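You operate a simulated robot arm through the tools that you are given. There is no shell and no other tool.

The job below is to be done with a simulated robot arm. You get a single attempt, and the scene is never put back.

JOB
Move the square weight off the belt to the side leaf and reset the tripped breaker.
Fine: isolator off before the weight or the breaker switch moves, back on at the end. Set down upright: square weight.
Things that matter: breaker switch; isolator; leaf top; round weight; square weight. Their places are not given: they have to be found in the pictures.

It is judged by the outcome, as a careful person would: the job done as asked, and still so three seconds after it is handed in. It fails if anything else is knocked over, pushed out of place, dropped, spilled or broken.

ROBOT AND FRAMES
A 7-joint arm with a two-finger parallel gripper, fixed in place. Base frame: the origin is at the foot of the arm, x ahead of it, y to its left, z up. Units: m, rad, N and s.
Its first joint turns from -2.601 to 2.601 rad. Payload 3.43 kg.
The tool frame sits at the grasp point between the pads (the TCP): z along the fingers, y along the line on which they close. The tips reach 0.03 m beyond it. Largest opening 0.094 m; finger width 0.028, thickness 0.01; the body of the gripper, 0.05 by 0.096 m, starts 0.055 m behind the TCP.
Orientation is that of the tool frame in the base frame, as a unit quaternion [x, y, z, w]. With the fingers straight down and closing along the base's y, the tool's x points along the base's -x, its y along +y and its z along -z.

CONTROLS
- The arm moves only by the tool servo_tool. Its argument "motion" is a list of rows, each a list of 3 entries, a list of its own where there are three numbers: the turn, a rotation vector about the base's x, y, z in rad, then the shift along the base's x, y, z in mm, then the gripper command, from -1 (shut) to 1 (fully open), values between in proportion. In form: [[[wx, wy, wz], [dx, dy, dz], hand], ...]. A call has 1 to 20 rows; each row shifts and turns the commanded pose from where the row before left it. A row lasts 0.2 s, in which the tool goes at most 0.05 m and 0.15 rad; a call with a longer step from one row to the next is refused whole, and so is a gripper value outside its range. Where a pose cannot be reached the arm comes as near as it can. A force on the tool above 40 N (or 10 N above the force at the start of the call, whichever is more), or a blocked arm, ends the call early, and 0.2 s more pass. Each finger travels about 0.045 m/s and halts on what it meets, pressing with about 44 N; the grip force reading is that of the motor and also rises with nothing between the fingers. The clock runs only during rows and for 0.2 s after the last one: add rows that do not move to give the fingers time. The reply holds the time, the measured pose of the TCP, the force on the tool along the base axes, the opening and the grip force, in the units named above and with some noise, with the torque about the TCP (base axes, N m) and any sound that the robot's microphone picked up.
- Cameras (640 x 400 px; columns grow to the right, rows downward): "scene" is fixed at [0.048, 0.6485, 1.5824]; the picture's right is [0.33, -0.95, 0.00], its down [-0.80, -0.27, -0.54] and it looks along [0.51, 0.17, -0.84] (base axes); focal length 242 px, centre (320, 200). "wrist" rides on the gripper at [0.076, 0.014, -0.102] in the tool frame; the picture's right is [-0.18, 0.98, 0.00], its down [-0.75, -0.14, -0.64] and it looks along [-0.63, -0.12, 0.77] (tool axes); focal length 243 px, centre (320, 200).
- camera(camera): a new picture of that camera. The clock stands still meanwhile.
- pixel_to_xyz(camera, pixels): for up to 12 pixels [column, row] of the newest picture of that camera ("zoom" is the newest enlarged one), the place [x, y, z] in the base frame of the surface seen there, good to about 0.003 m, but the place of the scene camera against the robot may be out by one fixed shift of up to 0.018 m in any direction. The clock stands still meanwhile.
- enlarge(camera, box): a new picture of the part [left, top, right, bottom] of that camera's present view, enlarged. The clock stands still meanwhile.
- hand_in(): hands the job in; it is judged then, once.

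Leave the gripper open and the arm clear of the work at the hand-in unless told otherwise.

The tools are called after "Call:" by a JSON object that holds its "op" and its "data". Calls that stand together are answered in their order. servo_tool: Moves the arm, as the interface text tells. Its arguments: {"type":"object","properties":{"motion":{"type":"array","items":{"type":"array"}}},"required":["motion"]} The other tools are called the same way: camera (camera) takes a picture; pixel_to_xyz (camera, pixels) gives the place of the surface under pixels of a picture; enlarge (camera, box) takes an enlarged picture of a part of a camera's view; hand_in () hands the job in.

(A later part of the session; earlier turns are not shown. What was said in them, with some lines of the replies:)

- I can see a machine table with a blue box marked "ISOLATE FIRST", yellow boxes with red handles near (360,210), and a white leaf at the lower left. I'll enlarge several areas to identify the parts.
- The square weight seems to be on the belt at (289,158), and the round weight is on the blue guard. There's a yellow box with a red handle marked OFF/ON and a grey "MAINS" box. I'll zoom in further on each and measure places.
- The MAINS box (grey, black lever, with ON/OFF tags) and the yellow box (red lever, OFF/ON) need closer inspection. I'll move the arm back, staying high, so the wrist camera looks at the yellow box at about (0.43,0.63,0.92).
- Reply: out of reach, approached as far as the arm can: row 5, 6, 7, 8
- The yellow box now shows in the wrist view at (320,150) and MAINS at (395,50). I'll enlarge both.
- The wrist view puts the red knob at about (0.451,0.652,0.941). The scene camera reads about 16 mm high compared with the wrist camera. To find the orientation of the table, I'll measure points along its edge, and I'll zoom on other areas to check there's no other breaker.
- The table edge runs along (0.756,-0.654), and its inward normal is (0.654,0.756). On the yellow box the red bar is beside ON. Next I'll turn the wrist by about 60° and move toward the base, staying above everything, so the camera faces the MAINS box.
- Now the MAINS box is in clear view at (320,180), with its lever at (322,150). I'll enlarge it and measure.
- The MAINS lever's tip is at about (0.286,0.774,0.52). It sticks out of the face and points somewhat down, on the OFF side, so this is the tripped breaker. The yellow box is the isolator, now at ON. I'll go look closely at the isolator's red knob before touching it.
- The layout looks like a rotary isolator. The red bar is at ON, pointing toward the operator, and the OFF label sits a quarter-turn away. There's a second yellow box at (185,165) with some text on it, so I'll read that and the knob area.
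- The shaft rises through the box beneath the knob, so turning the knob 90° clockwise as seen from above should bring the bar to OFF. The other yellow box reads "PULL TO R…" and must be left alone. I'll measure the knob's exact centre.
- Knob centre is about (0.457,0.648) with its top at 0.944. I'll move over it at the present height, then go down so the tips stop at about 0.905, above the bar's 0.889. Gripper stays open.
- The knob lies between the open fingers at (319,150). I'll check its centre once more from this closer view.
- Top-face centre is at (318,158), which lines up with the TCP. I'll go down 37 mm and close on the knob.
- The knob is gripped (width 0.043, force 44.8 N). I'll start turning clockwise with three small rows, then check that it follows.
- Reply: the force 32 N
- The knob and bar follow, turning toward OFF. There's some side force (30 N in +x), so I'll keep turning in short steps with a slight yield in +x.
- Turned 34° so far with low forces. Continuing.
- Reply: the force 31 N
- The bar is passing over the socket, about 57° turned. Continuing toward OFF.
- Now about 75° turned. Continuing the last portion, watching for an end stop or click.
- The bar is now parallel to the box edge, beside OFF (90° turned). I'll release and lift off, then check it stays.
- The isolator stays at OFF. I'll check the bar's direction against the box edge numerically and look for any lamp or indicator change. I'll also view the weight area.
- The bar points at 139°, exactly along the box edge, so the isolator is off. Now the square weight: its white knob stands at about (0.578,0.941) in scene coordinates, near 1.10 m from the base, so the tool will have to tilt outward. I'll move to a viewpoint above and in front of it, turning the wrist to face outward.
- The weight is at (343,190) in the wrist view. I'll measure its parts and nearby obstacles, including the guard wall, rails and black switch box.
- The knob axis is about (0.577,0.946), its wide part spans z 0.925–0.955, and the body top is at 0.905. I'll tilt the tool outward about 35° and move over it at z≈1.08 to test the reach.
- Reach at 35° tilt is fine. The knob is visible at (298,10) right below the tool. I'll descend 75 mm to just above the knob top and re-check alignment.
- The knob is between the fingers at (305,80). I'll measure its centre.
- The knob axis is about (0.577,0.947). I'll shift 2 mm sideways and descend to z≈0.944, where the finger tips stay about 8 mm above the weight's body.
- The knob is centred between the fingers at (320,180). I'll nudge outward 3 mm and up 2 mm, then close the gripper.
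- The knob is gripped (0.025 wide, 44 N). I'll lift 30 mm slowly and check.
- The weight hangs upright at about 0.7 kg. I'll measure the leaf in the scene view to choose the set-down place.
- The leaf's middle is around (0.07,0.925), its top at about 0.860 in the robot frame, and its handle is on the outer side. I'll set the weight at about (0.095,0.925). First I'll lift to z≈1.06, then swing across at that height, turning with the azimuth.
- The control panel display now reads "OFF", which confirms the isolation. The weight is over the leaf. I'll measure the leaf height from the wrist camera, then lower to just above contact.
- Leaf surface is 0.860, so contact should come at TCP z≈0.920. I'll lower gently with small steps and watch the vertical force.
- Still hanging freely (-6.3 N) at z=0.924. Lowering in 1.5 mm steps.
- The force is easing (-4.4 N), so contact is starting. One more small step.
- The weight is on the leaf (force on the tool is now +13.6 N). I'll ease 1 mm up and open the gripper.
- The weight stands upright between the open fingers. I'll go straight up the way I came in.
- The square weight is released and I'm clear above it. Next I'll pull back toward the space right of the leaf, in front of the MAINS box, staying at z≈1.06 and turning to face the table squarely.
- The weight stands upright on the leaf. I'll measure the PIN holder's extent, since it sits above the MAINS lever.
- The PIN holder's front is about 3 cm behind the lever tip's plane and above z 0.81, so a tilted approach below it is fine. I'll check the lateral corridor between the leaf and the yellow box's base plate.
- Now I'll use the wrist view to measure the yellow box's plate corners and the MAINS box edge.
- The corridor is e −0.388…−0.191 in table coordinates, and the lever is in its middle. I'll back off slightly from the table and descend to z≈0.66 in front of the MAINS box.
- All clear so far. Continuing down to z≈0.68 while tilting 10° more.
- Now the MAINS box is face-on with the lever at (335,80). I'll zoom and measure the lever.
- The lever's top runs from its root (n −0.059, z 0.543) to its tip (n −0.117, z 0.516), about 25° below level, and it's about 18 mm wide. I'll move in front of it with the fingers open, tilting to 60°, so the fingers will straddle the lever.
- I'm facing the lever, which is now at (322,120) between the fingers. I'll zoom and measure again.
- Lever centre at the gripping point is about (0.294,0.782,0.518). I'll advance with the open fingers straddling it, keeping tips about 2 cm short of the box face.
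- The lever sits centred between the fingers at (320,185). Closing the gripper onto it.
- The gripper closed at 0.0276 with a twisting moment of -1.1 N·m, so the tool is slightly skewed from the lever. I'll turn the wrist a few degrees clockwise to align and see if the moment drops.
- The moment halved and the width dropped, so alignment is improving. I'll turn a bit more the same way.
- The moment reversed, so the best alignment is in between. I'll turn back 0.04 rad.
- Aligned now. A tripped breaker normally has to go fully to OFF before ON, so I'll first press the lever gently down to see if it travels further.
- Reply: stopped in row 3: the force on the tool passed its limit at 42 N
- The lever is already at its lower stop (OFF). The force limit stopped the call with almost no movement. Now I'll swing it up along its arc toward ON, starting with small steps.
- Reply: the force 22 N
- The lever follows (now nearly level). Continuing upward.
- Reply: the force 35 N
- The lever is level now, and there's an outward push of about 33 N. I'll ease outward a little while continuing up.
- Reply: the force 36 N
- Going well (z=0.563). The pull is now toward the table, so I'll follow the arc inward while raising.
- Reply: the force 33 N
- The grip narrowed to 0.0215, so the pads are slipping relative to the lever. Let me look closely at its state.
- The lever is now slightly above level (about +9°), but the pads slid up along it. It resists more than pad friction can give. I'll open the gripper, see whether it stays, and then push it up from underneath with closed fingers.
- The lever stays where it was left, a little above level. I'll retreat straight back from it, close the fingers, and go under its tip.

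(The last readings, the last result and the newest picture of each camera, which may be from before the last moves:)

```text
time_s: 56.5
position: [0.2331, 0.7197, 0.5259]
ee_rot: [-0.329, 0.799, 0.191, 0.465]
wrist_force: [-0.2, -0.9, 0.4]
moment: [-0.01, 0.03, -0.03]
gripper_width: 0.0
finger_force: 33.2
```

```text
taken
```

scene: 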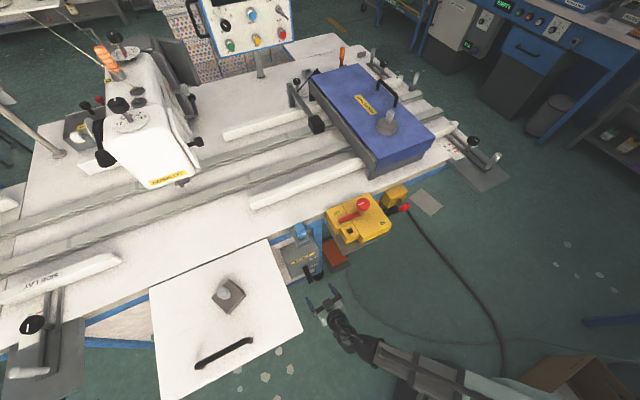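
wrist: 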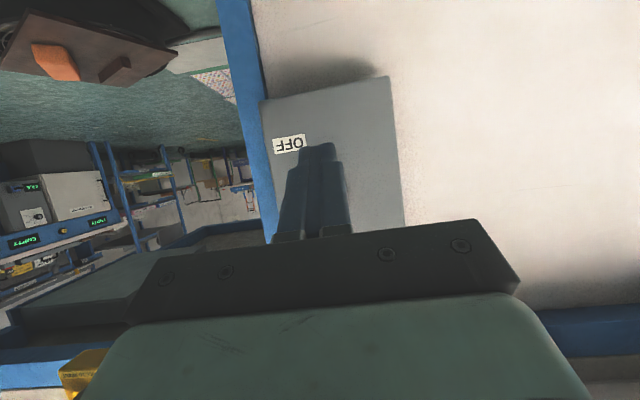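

The fingers are closed and below the lever's tip level. I'll move forward under the tip, then push up in small steps.

Call:
{"op": "servo_tool", "data": {"motion": [[[0, 0, 0], [14, 14.5, 0], -1], [[0, 0, 0], [14, 14.5, 0], -1], [[0, 0, 0], [0, 0, 5], -1], [[0, 0, 0], [0, 0, 5], -1], [[0, 0, 0], [0, 0, 4], -1], [[0, 0, 0], [0, 0, 0], -1]]}}

Call:
{"op": "camera", "data": {"camera": "wrist"}}

Call:
{"op": "enlarge", "data": {"camera": "scene", "box": [280, 220, 350, 310]}}

```text
time_s: 57.9
position: [0.2602, 0.7482, 0.5398]
ee_rot: [-0.328, 0.8, 0.191, 0.466]
wrist_force: [0.2, 1.4, -0.3]
moment: [-0.01, -0.02, 0.0]
gripper_width: 0.0
finger_force: 33.2
```

```text
taken
```

wrist: 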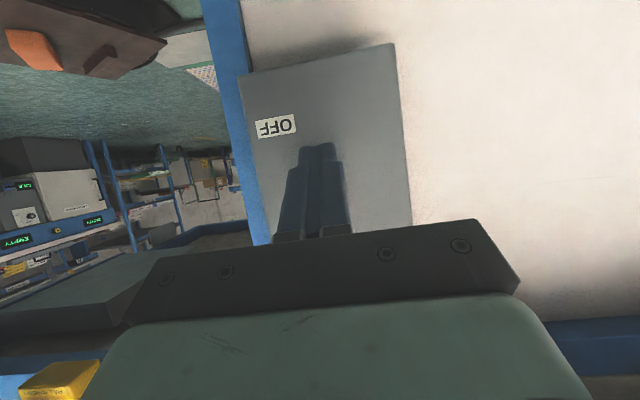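

```text
4.44 times, centred on (315, 265) of scene
```

zoom: 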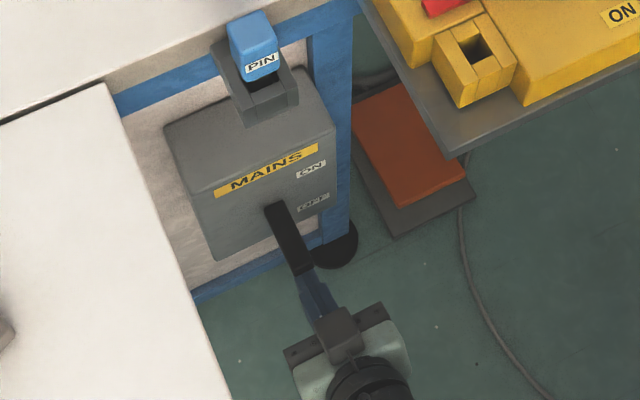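

The fingertips are right under the lever tip, aligned with it in the scene view. Now pushing up in small steps.

Call:
{"op": "servo_tool", "data": {"motion": [[[0, 0, 0], [0.5, 0.5, 4], -1], [[0, 0, 0], [0.7, 0.7, 4], -1], [[0, 0, 0], [0.8, 0.8, 4], -1], [[0, 0, 0], [0, 0, 0], -1]]}}

Call:
{"op": "enlarge", "data": {"camera": "scene", "box": [280, 220, 350, 310]}}

```text
time_s: 58.9
position: [0.2629, 0.7504, 0.5533]
ee_rot: [-0.328, 0.8, 0.19, 0.465]
wrist_force: [0.2, 0.1, -0.7]
moment: [-0.02, -0.04, -0.01]
gripper_width: 0.0
finger_force: 33.2
```

```text
4.44 times, centred on (315, 265) of scene
```

zoom: 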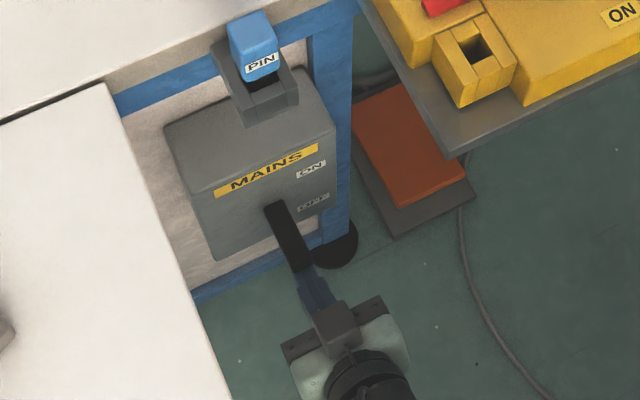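

No contact force yet (the fingers taper at the tips). Continuing up in small steps.

Call:
{"op": "servo_tool", "data": {"motion": [[[0, 0, 0], [0, 0, 3], -1], [[0, 0, 0], [0, 0, 3], -1], [[0, 0, 0], [0, 0, 3], -1], [[0, 0, 0], [0, 0, 0], -1]]}}

Call:
{"op": "camera", "data": {"camera": "wrist"}}

Call:
{"op": "enlarge", "data": {"camera": "scene", "box": [280, 220, 350, 310]}}

```text
time_s: 59.9
position: [0.2624, 0.7499, 0.5602]
ee_rot: [-0.329, 0.799, 0.192, 0.465]
wrist_force: [-0.9, -0.3, 0.0]
moment: [0.01, -0.03, 0.0]
gripper_width: 0.0001
finger_force: 32.7
```

```text
taken
```

wrist: 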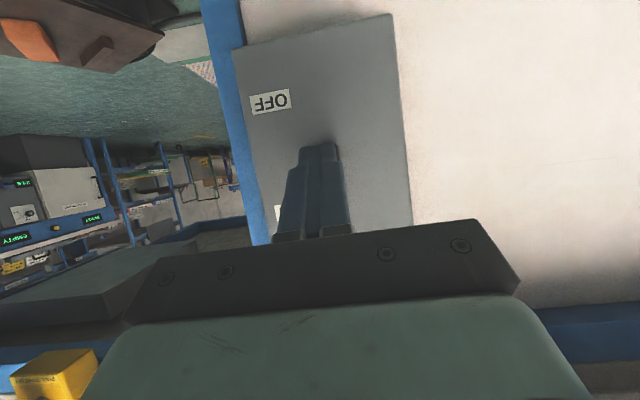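

```text
4.44 times, centred on (315, 265) of scene
```

zoom: 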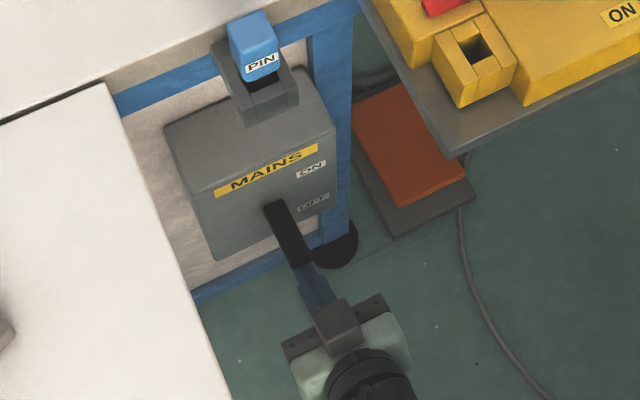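

Still almost no force. I'll measure where the lever tip and fingertips are now in the scene view.

Call:
{"op": "pixel_to_xyz", "data": {"camera": "zoom", "pixels": [[280, 215], [285, 230], [290, 245], [297, 262], [303, 268], [308, 275], [312, 285], [318, 300], [272, 207]]}}

Call:
{"op": "enlarge", "data": {"camera": "scene", "box": [295, 245, 330, 295]}}

```text
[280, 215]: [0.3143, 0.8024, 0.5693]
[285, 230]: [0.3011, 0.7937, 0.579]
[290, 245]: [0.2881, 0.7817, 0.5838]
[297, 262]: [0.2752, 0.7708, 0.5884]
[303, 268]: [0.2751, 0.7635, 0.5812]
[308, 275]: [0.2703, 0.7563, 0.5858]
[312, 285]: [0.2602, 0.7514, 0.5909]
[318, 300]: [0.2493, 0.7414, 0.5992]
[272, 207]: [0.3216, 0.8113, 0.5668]
```

```text
8.00 times, centred on (312, 270) of scene
```

zoom: 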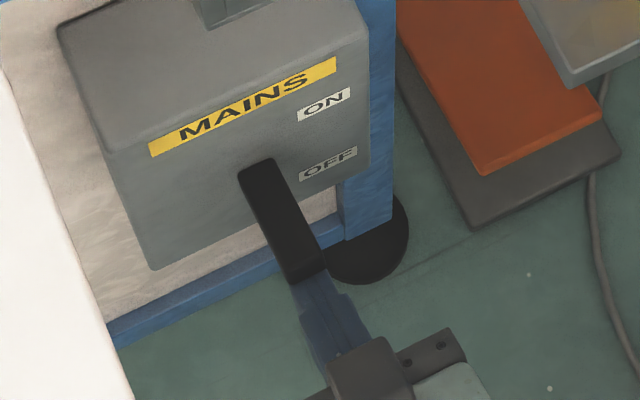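

The lever's top now slopes upward about +19° (it was +9°), so the push is working. Continuing up until it meets its ON stop.

Call:
{"op": "servo_tool", "data": {"motion": [[[0, 0, 0], [0.5, 0.5, 3], -1], [[0, 0, 0], [0.5, 0.5, 3], -1], [[0, 0, 0], [0.5, 0.5, 3], -1], [[0, 0, 0], [0, 0, 0], -1]]}}

Call:
{"op": "enlarge", "data": {"camera": "scene", "box": [280, 220, 350, 310]}}

Call:
{"op": "pixel_to_xyz", "data": {"camera": "zoom", "pixels": [[280, 215], [285, 230], [290, 245], [296, 260], [300, 268], [272, 207]]}}

```text
time_s: 60.7
position: [0.2617, 0.7505, 0.5646]
ee_rot: [-0.328, 0.802, 0.191, 0.461]
wrist_force: [-2.6, -3.8, -17.5]
moment: [-0.27, 0.28, 0.09]
gripper_width: 0.0
finger_force: 32.9
stopped in row 4: the force on the tool passed its limit at 45 N (the readings are from after the stop); the commanded pose is now the measured one
```

```text
4.44 times, centred on (315, 265) of scene
```

zoom: 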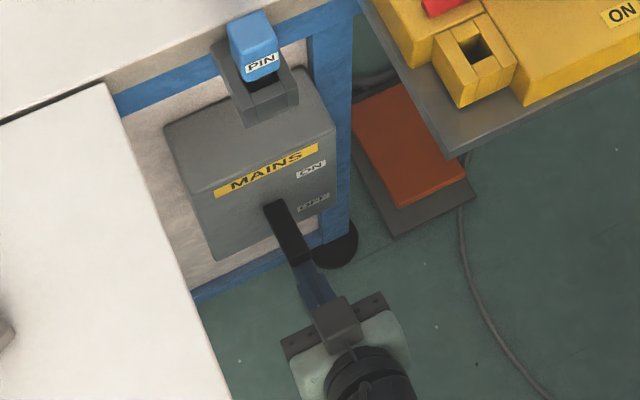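

```text
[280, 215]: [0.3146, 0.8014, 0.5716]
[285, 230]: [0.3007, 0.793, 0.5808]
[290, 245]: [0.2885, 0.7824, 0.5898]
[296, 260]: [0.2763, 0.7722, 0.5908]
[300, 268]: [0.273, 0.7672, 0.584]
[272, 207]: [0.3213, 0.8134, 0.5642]
```

The stop was reached: over 40 N, with the lever at about +24°, mirroring its former OFF angle. I'll lower the fingers slightly, back away, and check that it stays.

Call:
{"op": "servo_tool", "data": {"motion": [[[0, 0, 0], [-2, -2, -8], -1], [[0, 0, 0], [-10, -10, -8], -1], [[0, 0, 0], [-20, -20, 0], -1], [[0, 0, 0], [-20, -20, 10], -1], [[0, 0, 0], [-10, -12, 30], -1], [[0, 0, 0], [0, 0, 0], -1]]}}

Call:
{"op": "camera", "data": {"camera": "wrist"}}

Call:
{"op": "enlarge", "data": {"camera": "scene", "box": [280, 220, 350, 310]}}

Call:
{"op": "pixel_to_xyz", "data": {"camera": "zoom", "pixels": [[280, 215], [285, 230], [290, 245], [296, 260], [300, 268], [272, 207]]}}

```text
time_s: 62.1
position: [0.1977, 0.6873, 0.59]
ee_rot: [-0.327, 0.802, 0.191, 0.462]
wrist_force: [0.0, 0.2, -0.4]
moment: [0.0, -0.06, -0.02]
gripper_width: 0.0
finger_force: 33.2
```

```text
taken
```

wrist: 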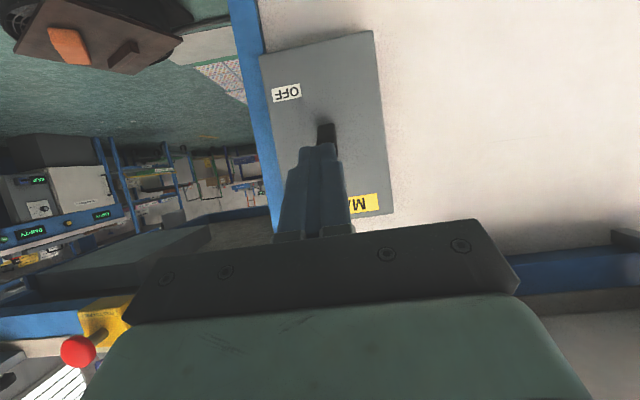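

```text
4.44 times, centred on (315, 265) of scene
```

zoom: 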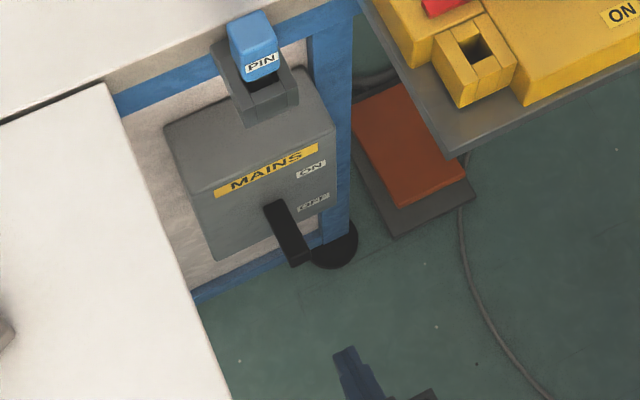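

```text
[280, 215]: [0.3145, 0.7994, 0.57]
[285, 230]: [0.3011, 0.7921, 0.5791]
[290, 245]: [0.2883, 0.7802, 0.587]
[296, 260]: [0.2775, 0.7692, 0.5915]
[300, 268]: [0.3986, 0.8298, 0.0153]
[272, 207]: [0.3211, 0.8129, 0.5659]
```

The lever stays up beside ON. Now I'll retreat along the same corridor: back a bit, then up to z≈1.09 while untilting to 35°.

Call:
{"op": "servo_tool", "data": {"motion": [[[0, 0, 0], [1, -15, 10], -1], [[0, 0, 0], [1, -15, 20], -1], [[0, 0, 0], [1, -13, 30], -1], [[-0.061, 0.062, 0], [0, 0, 40], -1], [[-0.061, 0.062, 0], [0, 0, 40], -1], [[-0.061, 0.062, 0], [0, 0, 40], -1], [[-0.061, 0.062, 0], [0, 0, 40], -1], [[-0.061, 0.062, 0], [0, 0, 40], -1], [[0, 0, 0], [0, 0, 40], -1], [[0, 0, 0], [0, 0, 40], -1], [[0, 0, 0], [0, 0, 40], -1], [[0, 0, 0], [0, 0, 40], -1], [[0, 0, 0], [0, 0, 40], -1], [[0, 0, 0], [0, 0, 40], -1], [[0, 0, 0], [0, 0, 0], -1]]}}

Call:
{"op": "camera", "data": {"camera": "wrist"}}

Call:
{"op": "camera", "data": {"camera": "scene"}}

```text
time_s: 65.3
position: [0.2041, 0.6441, 1.0896]
ee_rot: [-0.361, 0.882, 0.116, 0.279]
wrist_force: [-0.2, -0.3, -0.5]
moment: [0.01, -0.03, 0.01]
gripper_width: 0.0001
finger_force: 33.1
```

```text
taken
```

wrist: 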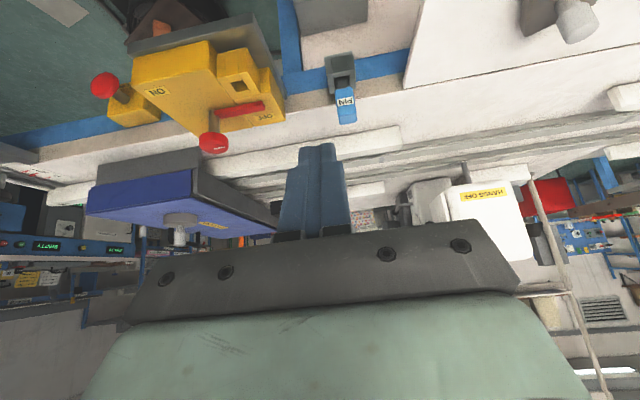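

```text
taken
```

scene: 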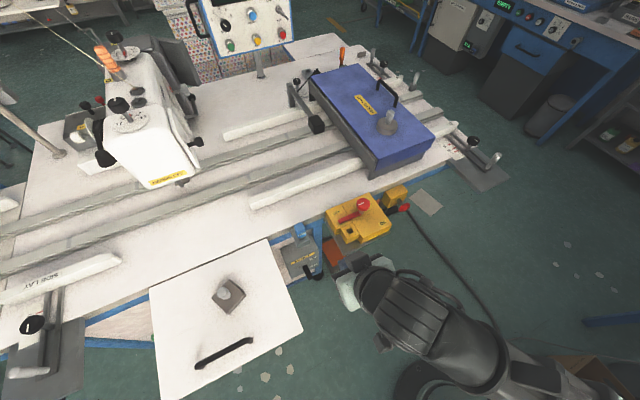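

All objects are in place: weight upright on the leaf, guard and round weight untouched. Last is the isolator back to ON. I'll untilt, rotate to the same wrist yaw I released the knob at (about -30°), and move above the knob at z≈1.06, opening the gripper.

Call:
{"op": "servo_tool", "data": {"motion": [[[-0.0868, 0.0874, 0], [30, 1, 0], -1], [[-0.0868, 0.0874, 0], [30, 1, 0], -1], [[-0.0868, 0.0874, 0], [30, 1, 0], -1], [[-0.0868, 0.0874, 0], [30, 1, 0], -1], [[-0.0868, 0.0874, 0], [30, 1, 0], -1], [[0, 0, -0.1314], [10, 0, -3], 0], [[0, 0, -0.1314], [10, 0, -3], 1], [[0, 0, -0.1314], [10, 0, -3], 1], [[0, 0, -0.1314], [10, 0, -3], 1], [[0, 0, -0.1314], [10, 0, -3], 1], [[0, 0, -0.1314], [10, 0, -3], 1], [[0, 0, -0.1314], [10, 0, -3], 1], [[0, 0, -0.1314], [10, 0, -3], 1], [[0, 0, -0.1314], [10, 0, -3], 1], [[0, 0, -0.1314], [10, 0, -3], 1], [[0, 0, 0], [0, 0, 0], 1]]}}

Call:
{"op": "camera", "data": {"camera": "wrist"}}

```text
time_s: 68.7
position: [0.4556, 0.6481, 1.0589]
ee_rot: [0.267, 0.964, 0.001, -0.002]
wrist_force: [-0.3, -0.8, 0.2]
moment: [0.0, 0.01, -0.03]
gripper_width: 0.0941
finger_force: 0.0
```

```text
taken
```

wrist: 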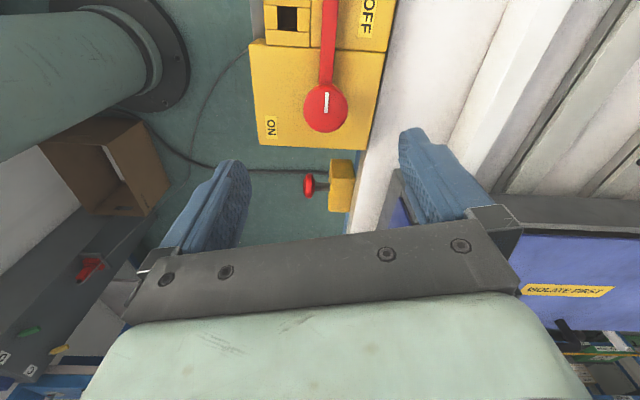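

I'm above the knob in the same pose as after the release. I'll shift 2 mm, descend to z≈0.935, and close on the knob.

Call:
{"op": "servo_tool", "data": {"motion": [[[0, 0, 0], [2, 2, -30], 1], [[0, 0, 0], [0, 0, -35], 1], [[0, 0, 0], [0, 0, -28], 1], [[0, 0, 0], [0, 0, -18], 1], [[0, 0, 0], [0, 0, -13], 1], [[0, 0, 0], [0, 0, 0], 1], [[0, 0, 0], [0, 0, 0], 0.3], [[0, 0, 0], [0, 0, 0], -0.3], [[0, 0, 0], [0, 0, 0], -1], [[0, 0, 0], [0, 0, 0], -1], [[0, 0, 0], [0, 0, 0], -1]]}}

Call:
{"op": "camera", "data": {"camera": "wrist"}}

```text
time_s: 71.1
position: [0.4555, 0.6536, 0.9352]
ee_rot: [0.266, 0.964, 0.002, -0.001]
wrist_force: [12.7, 18.7, 1.2]
moment: [-0.13, -0.08, 0.29]
gripper_width: 0.0437
finger_force: 44.5
```

```text
taken
```

wrist: 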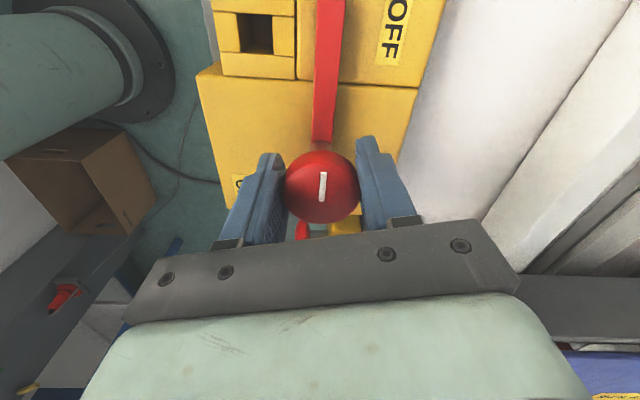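

Gripped. Now I'll turn counterclockwise toward ON in short steps.

Call:
{"op": "servo_tool", "data": {"motion": [[[0, 0, 0], [0.5, 0, 0], -1], [[0, 0, 0.1], [0.3, 0, 0], -1], [[0, 0, 0.1], [0.3, 0, 0], -1], [[0, 0, 0.1], [0, 0, 0], -1], [[0, 0, 0], [0, 0, 0], -1]]}}

Call:
{"op": "enlarge", "data": {"camera": "scene", "box": [320, 180, 400, 250]}}

```text
time_s: 72.3
position: [0.4563, 0.6524, 0.9351]
ee_rot: [0.117, 0.993, 0.001, -0.002]
wrist_force: [-1.0, 17.7, 1.2]
moment: [0.41, 0.21, 0.03]
gripper_width: 0.0434
finger_force: 45.5
```

```text
5.71 times, centred on (360, 215) of scene
```

zoom: 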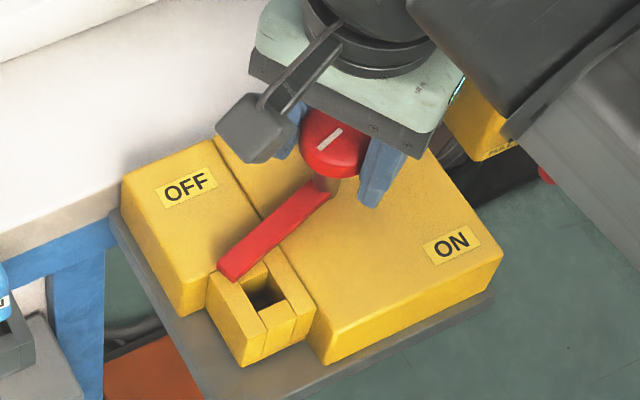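

The bar follows. Continuing the turn.

Call:
{"op": "servo_tool", "data": {"motion": [[[0, 0, 0], [0, 0.3, 0], -1], [[0, 0, 0.1], [0, 0, 0], -1], [[0, 0, 0.1], [0, 0, 0], -1], [[0, 0, 0.1], [0, 0, 0], -1], [[0, 0, 0.1], [0, 0, 0], -1], [[0, 0, 0], [0, 0, 0], -1]]}}

```text
time_s: 73.7
position: [0.4576, 0.6492, 0.936]
ee_rot: [-0.081, 0.997, 0.0, -0.002]
wrist_force: [-4.7, -3.8, 10.4]
moment: [-0.16, -0.17, -0.06]
gripper_width: 0.0433
finger_force: 45.2
```

Yaw is 9° now, about 40° turned. Continuing.

Call:
{"op": "servo_tool", "data": {"motion": [[[0, 0, 0], [0, 0, 0], -1], [[0, 0, 0.11], [0, 0, 0], -1], [[0, 0, 0.11], [0, 0, 0], -1], [[0, 0, 0.11], [0, 0, 0], -1], [[0, 0, 0.11], [0, 0, 0], -1], [[0, 0, 0], [0, 0, 0], -1]]}}

Call:
{"op": "enlarge", "data": {"camera": "scene", "box": [320, 180, 400, 250]}}

```text
time_s: 75.1
position: [0.4587, 0.6503, 0.9362]
ee_rot: [-0.296, 0.955, -0.001, -0.001]
wrist_force: [15.8, -19.2, 14.0]
moment: [-0.33, 0.1, -0.03]
gripper_width: 0.0419
finger_force: 44.9
```

```text
5.71 times, centred on (360, 215) of scene
```

zoom: 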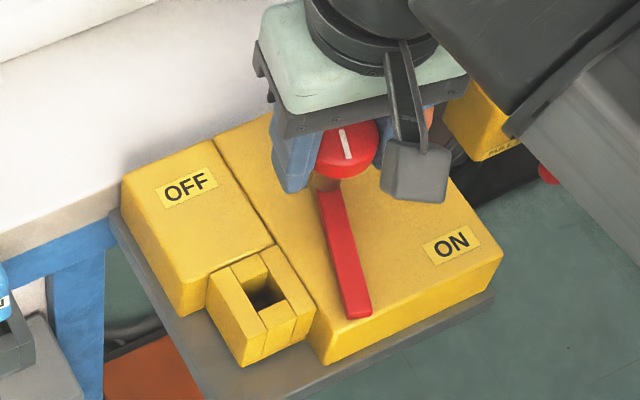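

65° turned. The last 25° remain.

Call:
{"op": "servo_tool", "data": {"motion": [[[0, 0, 0], [0.3, -0.5, 0], -1], [[0, 0, 0.11], [0, 0, 0], -1], [[0, 0, 0.11], [0, 0, 0], -1], [[0, 0, 0.11], [0, 0, 0], -1], [[0, 0, 0.11], [0, 0, 0], -1], [[0, 0, 0], [0, 0, 0], -1]]}}

Call:
{"op": "enlarge", "data": {"camera": "scene", "box": [320, 180, 400, 250]}}

Call:
{"op": "camera", "data": {"camera": "wrist"}}

```text
time_s: 76.5
position: [0.4588, 0.6482, 0.9351]
ee_rot: [-0.498, 0.867, -0.003, 0.0]
wrist_force: [26.1, -12.7, 1.0]
moment: [0.13, 0.09, -1.04]
gripper_width: 0.0417
finger_force: 44.7
```

```text
5.71 times, centred on (360, 215) of scene
```

zoom: 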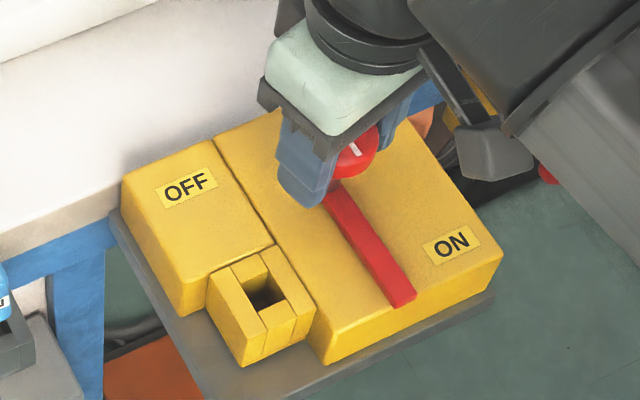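

```text
taken
```

wrist: 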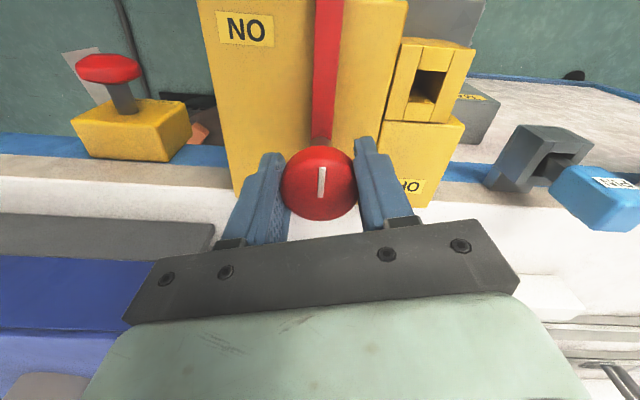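

The bar is back at exactly its original place beside ON, and the rising moment of -1.0 N·m shows the stop. I'll release and lift clear.

Call:
{"op": "servo_tool", "data": {"motion": [[[0, 0, 0], [0, 0, 0], -0.3], [[0, 0, 0], [0, 0, 0], 0.3], [[0, 0, 0], [0, 0, 0], 1], [[0, 0, 0], [0, 0, 0], 1], [[0, 0, 0], [0, 0, 0], 1], [[0, 0, 0], [0, 0, 15], 1], [[0, 0, 0], [0, 0, 30], 1], [[0, 0, 0], [0, 0, 40], 1], [[0, 0, 0], [0, 0, 40], 1], [[0, 0, 0], [0, 0, 0], 1]]}}

Call:
{"op": "camera", "data": {"camera": "wrist"}}

Call:
{"op": "enlarge", "data": {"camera": "scene", "box": [320, 180, 400, 250]}}

```text
time_s: 78.7
position: [0.4576, 0.6482, 1.0588]
ee_rot: [-0.498, 0.867, 0.0, -0.001]
wrist_force: [0.0, -0.6, -0.4]
moment: [-0.01, 0.02, 0.01]
gripper_width: 0.0941
finger_force: 0.0
```

```text
taken
```

wrist: 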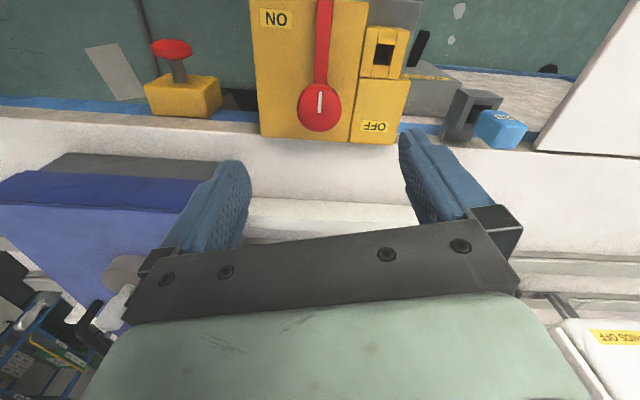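

```text
5.71 times, centred on (360, 215) of scene
```

zoom: 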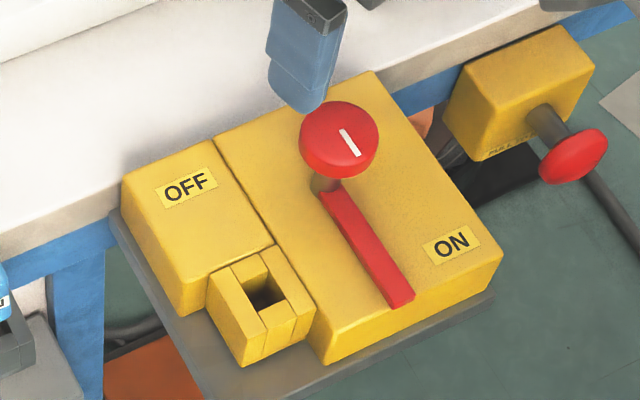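

The isolator is back ON. As a final check I'd like to read the control panel's display and view the breaker once more, so I'll locate the panel in the scene view.

Call:
{"op": "pixel_to_xyz", "data": {"camera": "scene", "pixels": [[250, 20], [220, 20], [285, 10], [260, 72]]}}

Call:
{"op": "enlarge", "data": {"camera": "scene", "box": [180, 0, 320, 90]}}

Call:
{"op": "enlarge", "data": {"camera": "scene", "box": [140, 210, 340, 400]}}

Call:
{"op": "enlarge", "data": {"camera": "wrist", "box": [370, 20, 550, 150]}}

```text
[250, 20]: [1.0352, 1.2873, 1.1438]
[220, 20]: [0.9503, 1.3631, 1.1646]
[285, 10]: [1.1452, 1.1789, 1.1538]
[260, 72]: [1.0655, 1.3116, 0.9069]
```

```text
4.44 times, centred on (250, 45) of scene
```

zoom: 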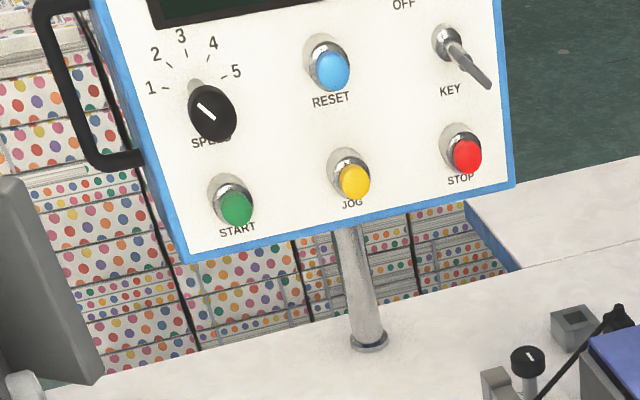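

```text
2.11 times, centred on (240, 305) of scene
```

zoom: 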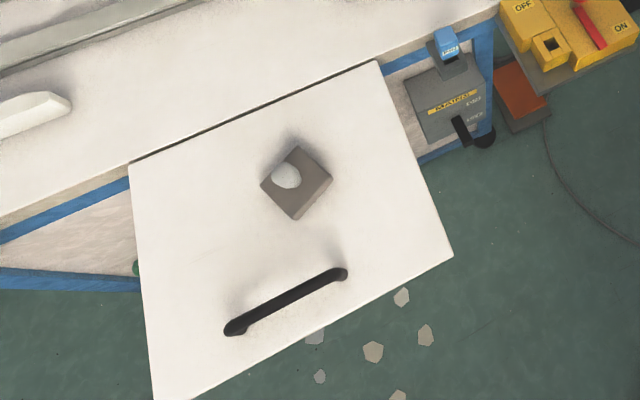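

```text
3.08 times, centred on (460, 85) of wrist
```

zoom: 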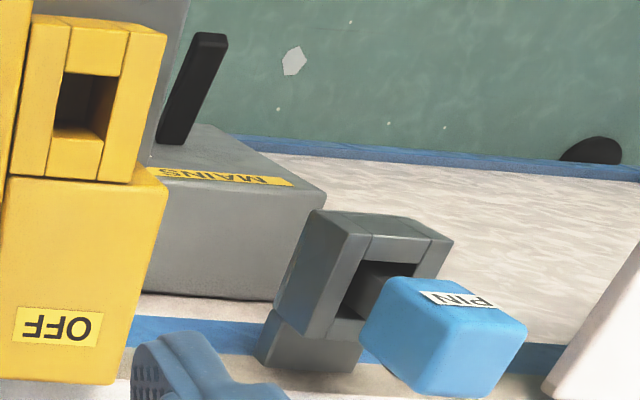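

The square weight is upright on the leaf, and the breaker lever is up. The panel is at about (1.04,1.29,1.13). I'll rise a bit and turn the wrist so the camera can see the display beside the fingers.

Call:
{"op": "servo_tool", "data": {"motion": [[[0, 0, 0.14], [-10, -10, 20], 1], [[0, 0, 0.14], [-10, -10, 20], 1], [[0, 0, 0.14], [-10, -10, 20], 1], [[0, 0, 0.14], [-10, -10, 0], 1], [[0.14, 0.0098, 0], [0, 0, 0], 1], [[0.14, 0.0098, 0], [0, 0, 0], 1], [[0.14, 0.0098, 0], [0, 0, 0], 1], [[0.14, 0.0098, 0], [0, 0, 0], 1], [[0.14, 0.0098, 0], [0, 0, 0], 1], [[0, 0, 0], [0, 0, 0], 1]]}}

Call:
{"op": "camera", "data": {"camera": "wrist"}}

Call:
{"op": "camera", "data": {"camera": "scene"}}

```text
time_s: 80.9
position: [0.4162, 0.611, 1.1204]
ee_rot: [0.675, -0.654, -0.256, -0.228]
wrist_force: [0.2, -0.9, 0.1]
moment: [0.0, -0.03, 0.0]
gripper_width: 0.0939
finger_force: 0.1
```

```text
taken
```

wrist: 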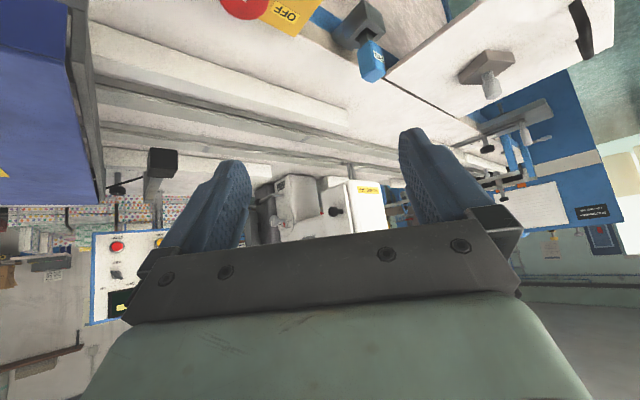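

```text
taken
```

scene: 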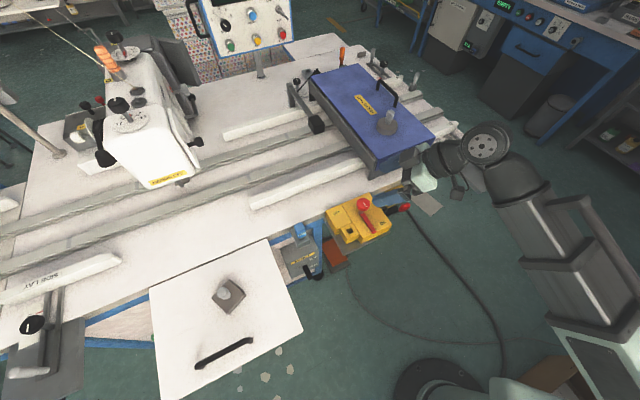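

The panel is at (125,270), with the display edge at (120,300) partly hidden. I'll zoom in, then turn a little more.

Call:
{"op": "servo_tool", "data": {"motion": [[[0, 0, 0.12], [0, 0, 0], 1], [[0, 0, 0.12], [0, 0, 0], 1], [[0, 0, 0], [0, 0, 0], 1]]}}

Call:
{"op": "camera", "data": {"camera": "wrist"}}

Call:
{"op": "enlarge", "data": {"camera": "wrist", "box": [0, 210, 140, 330]}}

```text
time_s: 81.7
position: [0.417, 0.6103, 1.1215]
ee_rot: [0.748, -0.569, -0.28, -0.195]
wrist_force: [0.0, 0.1, 0.4]
moment: [0.0, -0.01, 0.02]
gripper_width: 0.0941
finger_force: 0.1
```

```text
taken
```

wrist: 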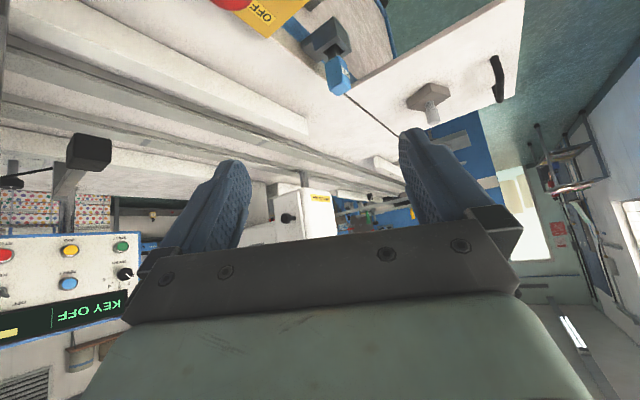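

```text
3.33 times, centred on (70, 270) of wrist
```

zoom: 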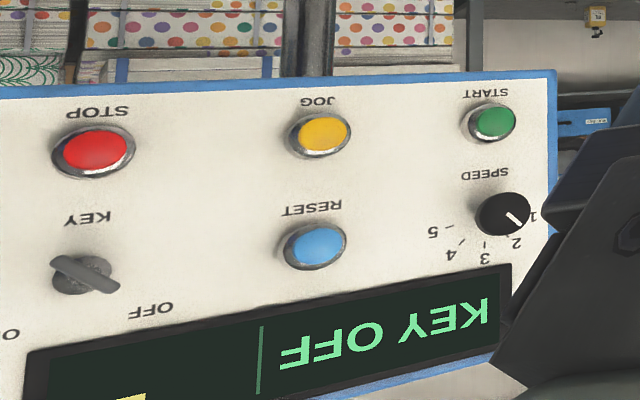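

The display reads "KEY OFF", which is just the key switch, not part of this job. There's something yellow on the display's other half, so I'll turn a little further to read it fully.

Call:
{"op": "servo_tool", "data": {"motion": [[[0, 0, -0.06], [0, 0, 0], 1], [[-0.1, -0.03, 0], [0, 0, 0], 1], [[0, 0, 0], [0, 0, 0], 1]]}}

Call:
{"op": "camera", "data": {"camera": "wrist"}}

Call:
{"op": "enlarge", "data": {"camera": "wrist", "box": [0, 230, 140, 400]}}

```text
time_s: 82.5
position: [0.4167, 0.6103, 1.1198]
ee_rot: [0.744, -0.601, -0.234, -0.177]
wrist_force: [0.4, -0.2, 0.2]
moment: [0.01, -0.02, 0.0]
gripper_width: 0.0941
finger_force: 0.0
```

```text
taken
```

wrist: 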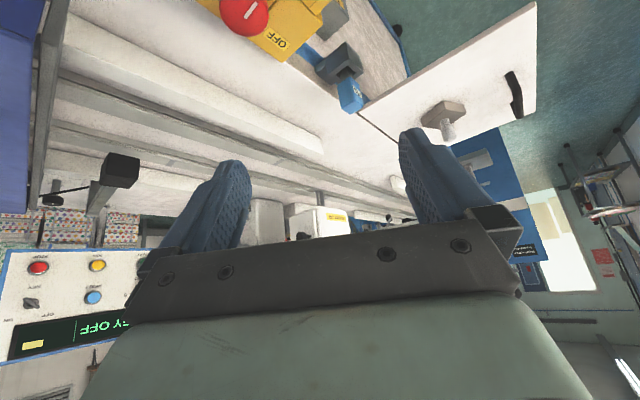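

```text
2.35 times, centred on (70, 315) of wrist
```

zoom: 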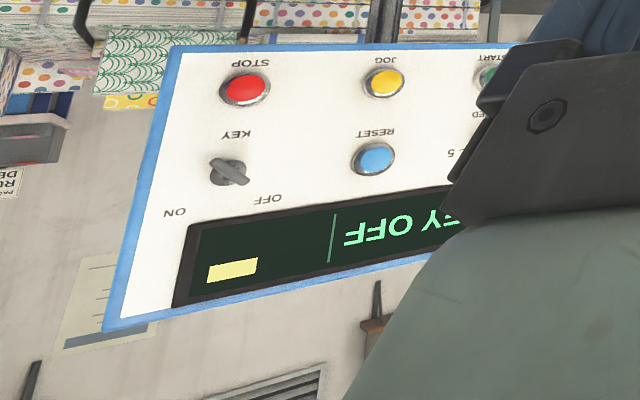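

The display earlier showed only "OFF" while isolated. Now it shows "KEY OFF", so supply is back through the isolator and the breaker. I'll raise the arm a little further and take a last look at everything.

Call:
{"op": "servo_tool", "data": {"motion": [[[0, 0, 0], [0, 0, 20], 1], [[0, 0, 0], [0, 0, 20], 1], [[0, 0, 0], [0, 0, 0], 1], [[0, 0, 0], [0, 0, 0], 1], [[0, 0, 0], [0, 0, 0], 1]]}}

Call:
{"op": "camera", "data": {"camera": "scene"}}

Call:
{"op": "enlarge", "data": {"camera": "scene", "box": [270, 180, 420, 310]}}

Call:
{"op": "enlarge", "data": {"camera": "scene", "box": [180, 250, 290, 350]}}

Call:
{"op": "enlarge", "data": {"camera": "scene", "box": [260, 40, 520, 200]}}

```text
time_s: 83.7
position: [0.4164, 0.6112, 1.1625]
ee_rot: [0.745, -0.601, -0.233, -0.175]
wrist_force: [0.7, 0.0, 0.0]
moment: [-0.03, -0.02, 0.0]
gripper_width: 0.0941
finger_force: 0.0
```

```text
taken
```

scene: 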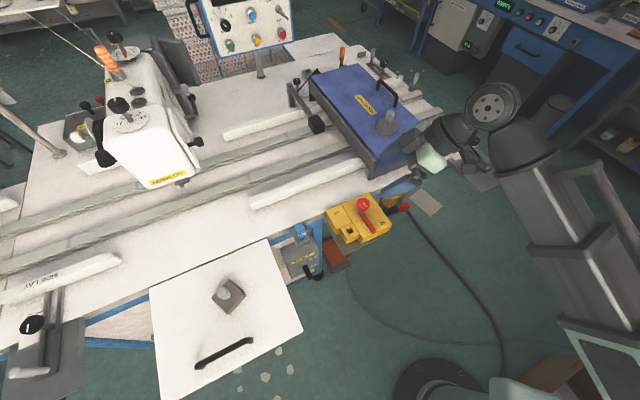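

```text
3.08 times, centred on (345, 245) of scene
```

zoom: 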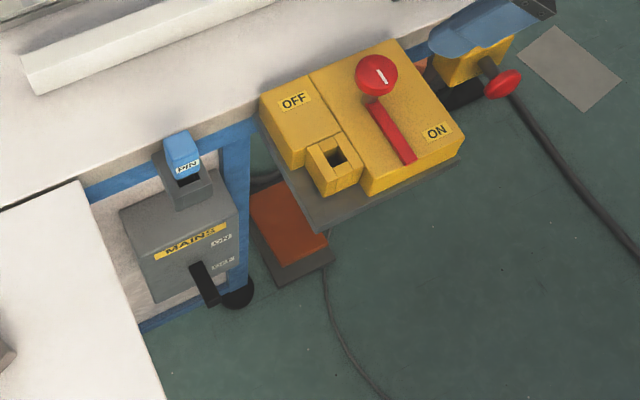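

```text
4.00 times, centred on (235, 300) of scene
```

zoom: 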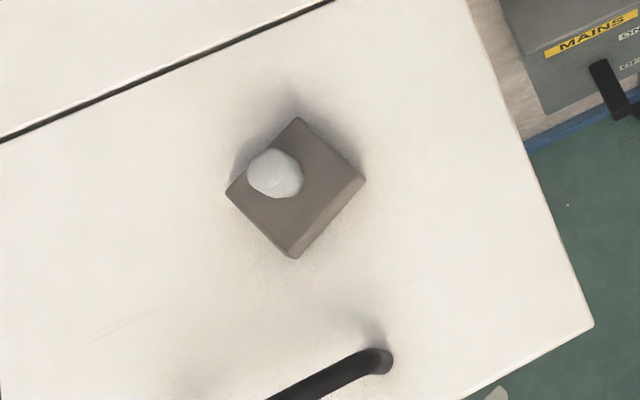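

```text
2.46 times, centred on (390, 120) of scene
```

zoom: 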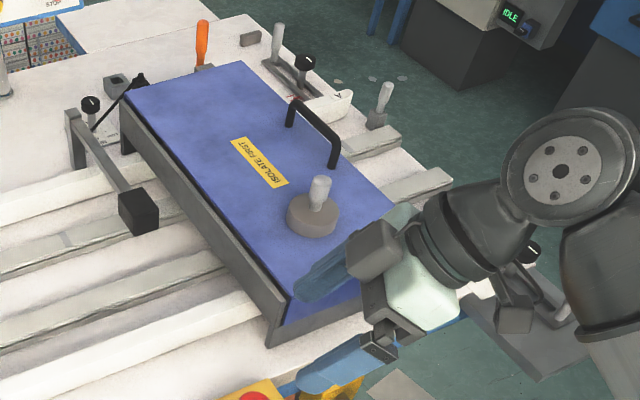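

Everything looks right: round weight still on the guard, square weight upright on the leaf, isolator at ON. I'll verify the breaker lever's angle one more time numerically.

Call:
{"op": "enlarge", "data": {"camera": "scene", "box": [280, 220, 350, 310]}}

Call:
{"op": "pixel_to_xyz", "data": {"camera": "zoom", "pixels": [[272, 207], [280, 215], [285, 230], [290, 245], [296, 260]]}}

```text
4.44 times, centred on (315, 265) of scene
```

zoom: 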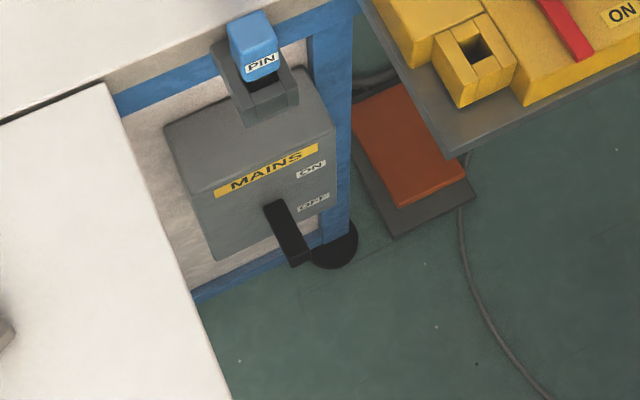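

```text
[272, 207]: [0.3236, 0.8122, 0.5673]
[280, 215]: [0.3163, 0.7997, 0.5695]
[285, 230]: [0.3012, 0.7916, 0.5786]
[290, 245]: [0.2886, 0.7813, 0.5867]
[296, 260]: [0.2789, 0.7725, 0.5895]
```

The breaker lever slopes up about 23° at its ON stop. The isolator is back on, the square weight stands upright on the leaf, the gripper is open and the arm is clear. I'm handing the job in.

Call:
{"op": "hand_in", "data": {}}

```text
The job is handed in.
```

The job is done and handed in; I haven't been told how it was judged. The square weight is upright on the side leaf and the tripped breaker is reset.

1. **Isolator off:** I turned the red handle on the yellow box a quarter-turn to OFF before moving anything else.
2. **Square weight:** I lifted it off the belt by its knob and set it down near the middle of the leaf, clear of the handle.
3. **Breaker:** The lever on the MAINS box was already fully down at OFF. I raised it to its upper stop at ON. My grip slipped partway up, so I finished by pushing the lever from underneath, and it stayed up afterwards.
4. **Isolator on:** I turned the handle back to its original position beside ON.

After the isolator went back on, the panel display changed from "OFF" to "KEY OFF", which suggests power is back. The key switch itself is off; I didn't touch it.

In the last pictures the round weight was still on the blue guard and nothing else looked disturbed. The gripper is open and the arm is clear of the work.
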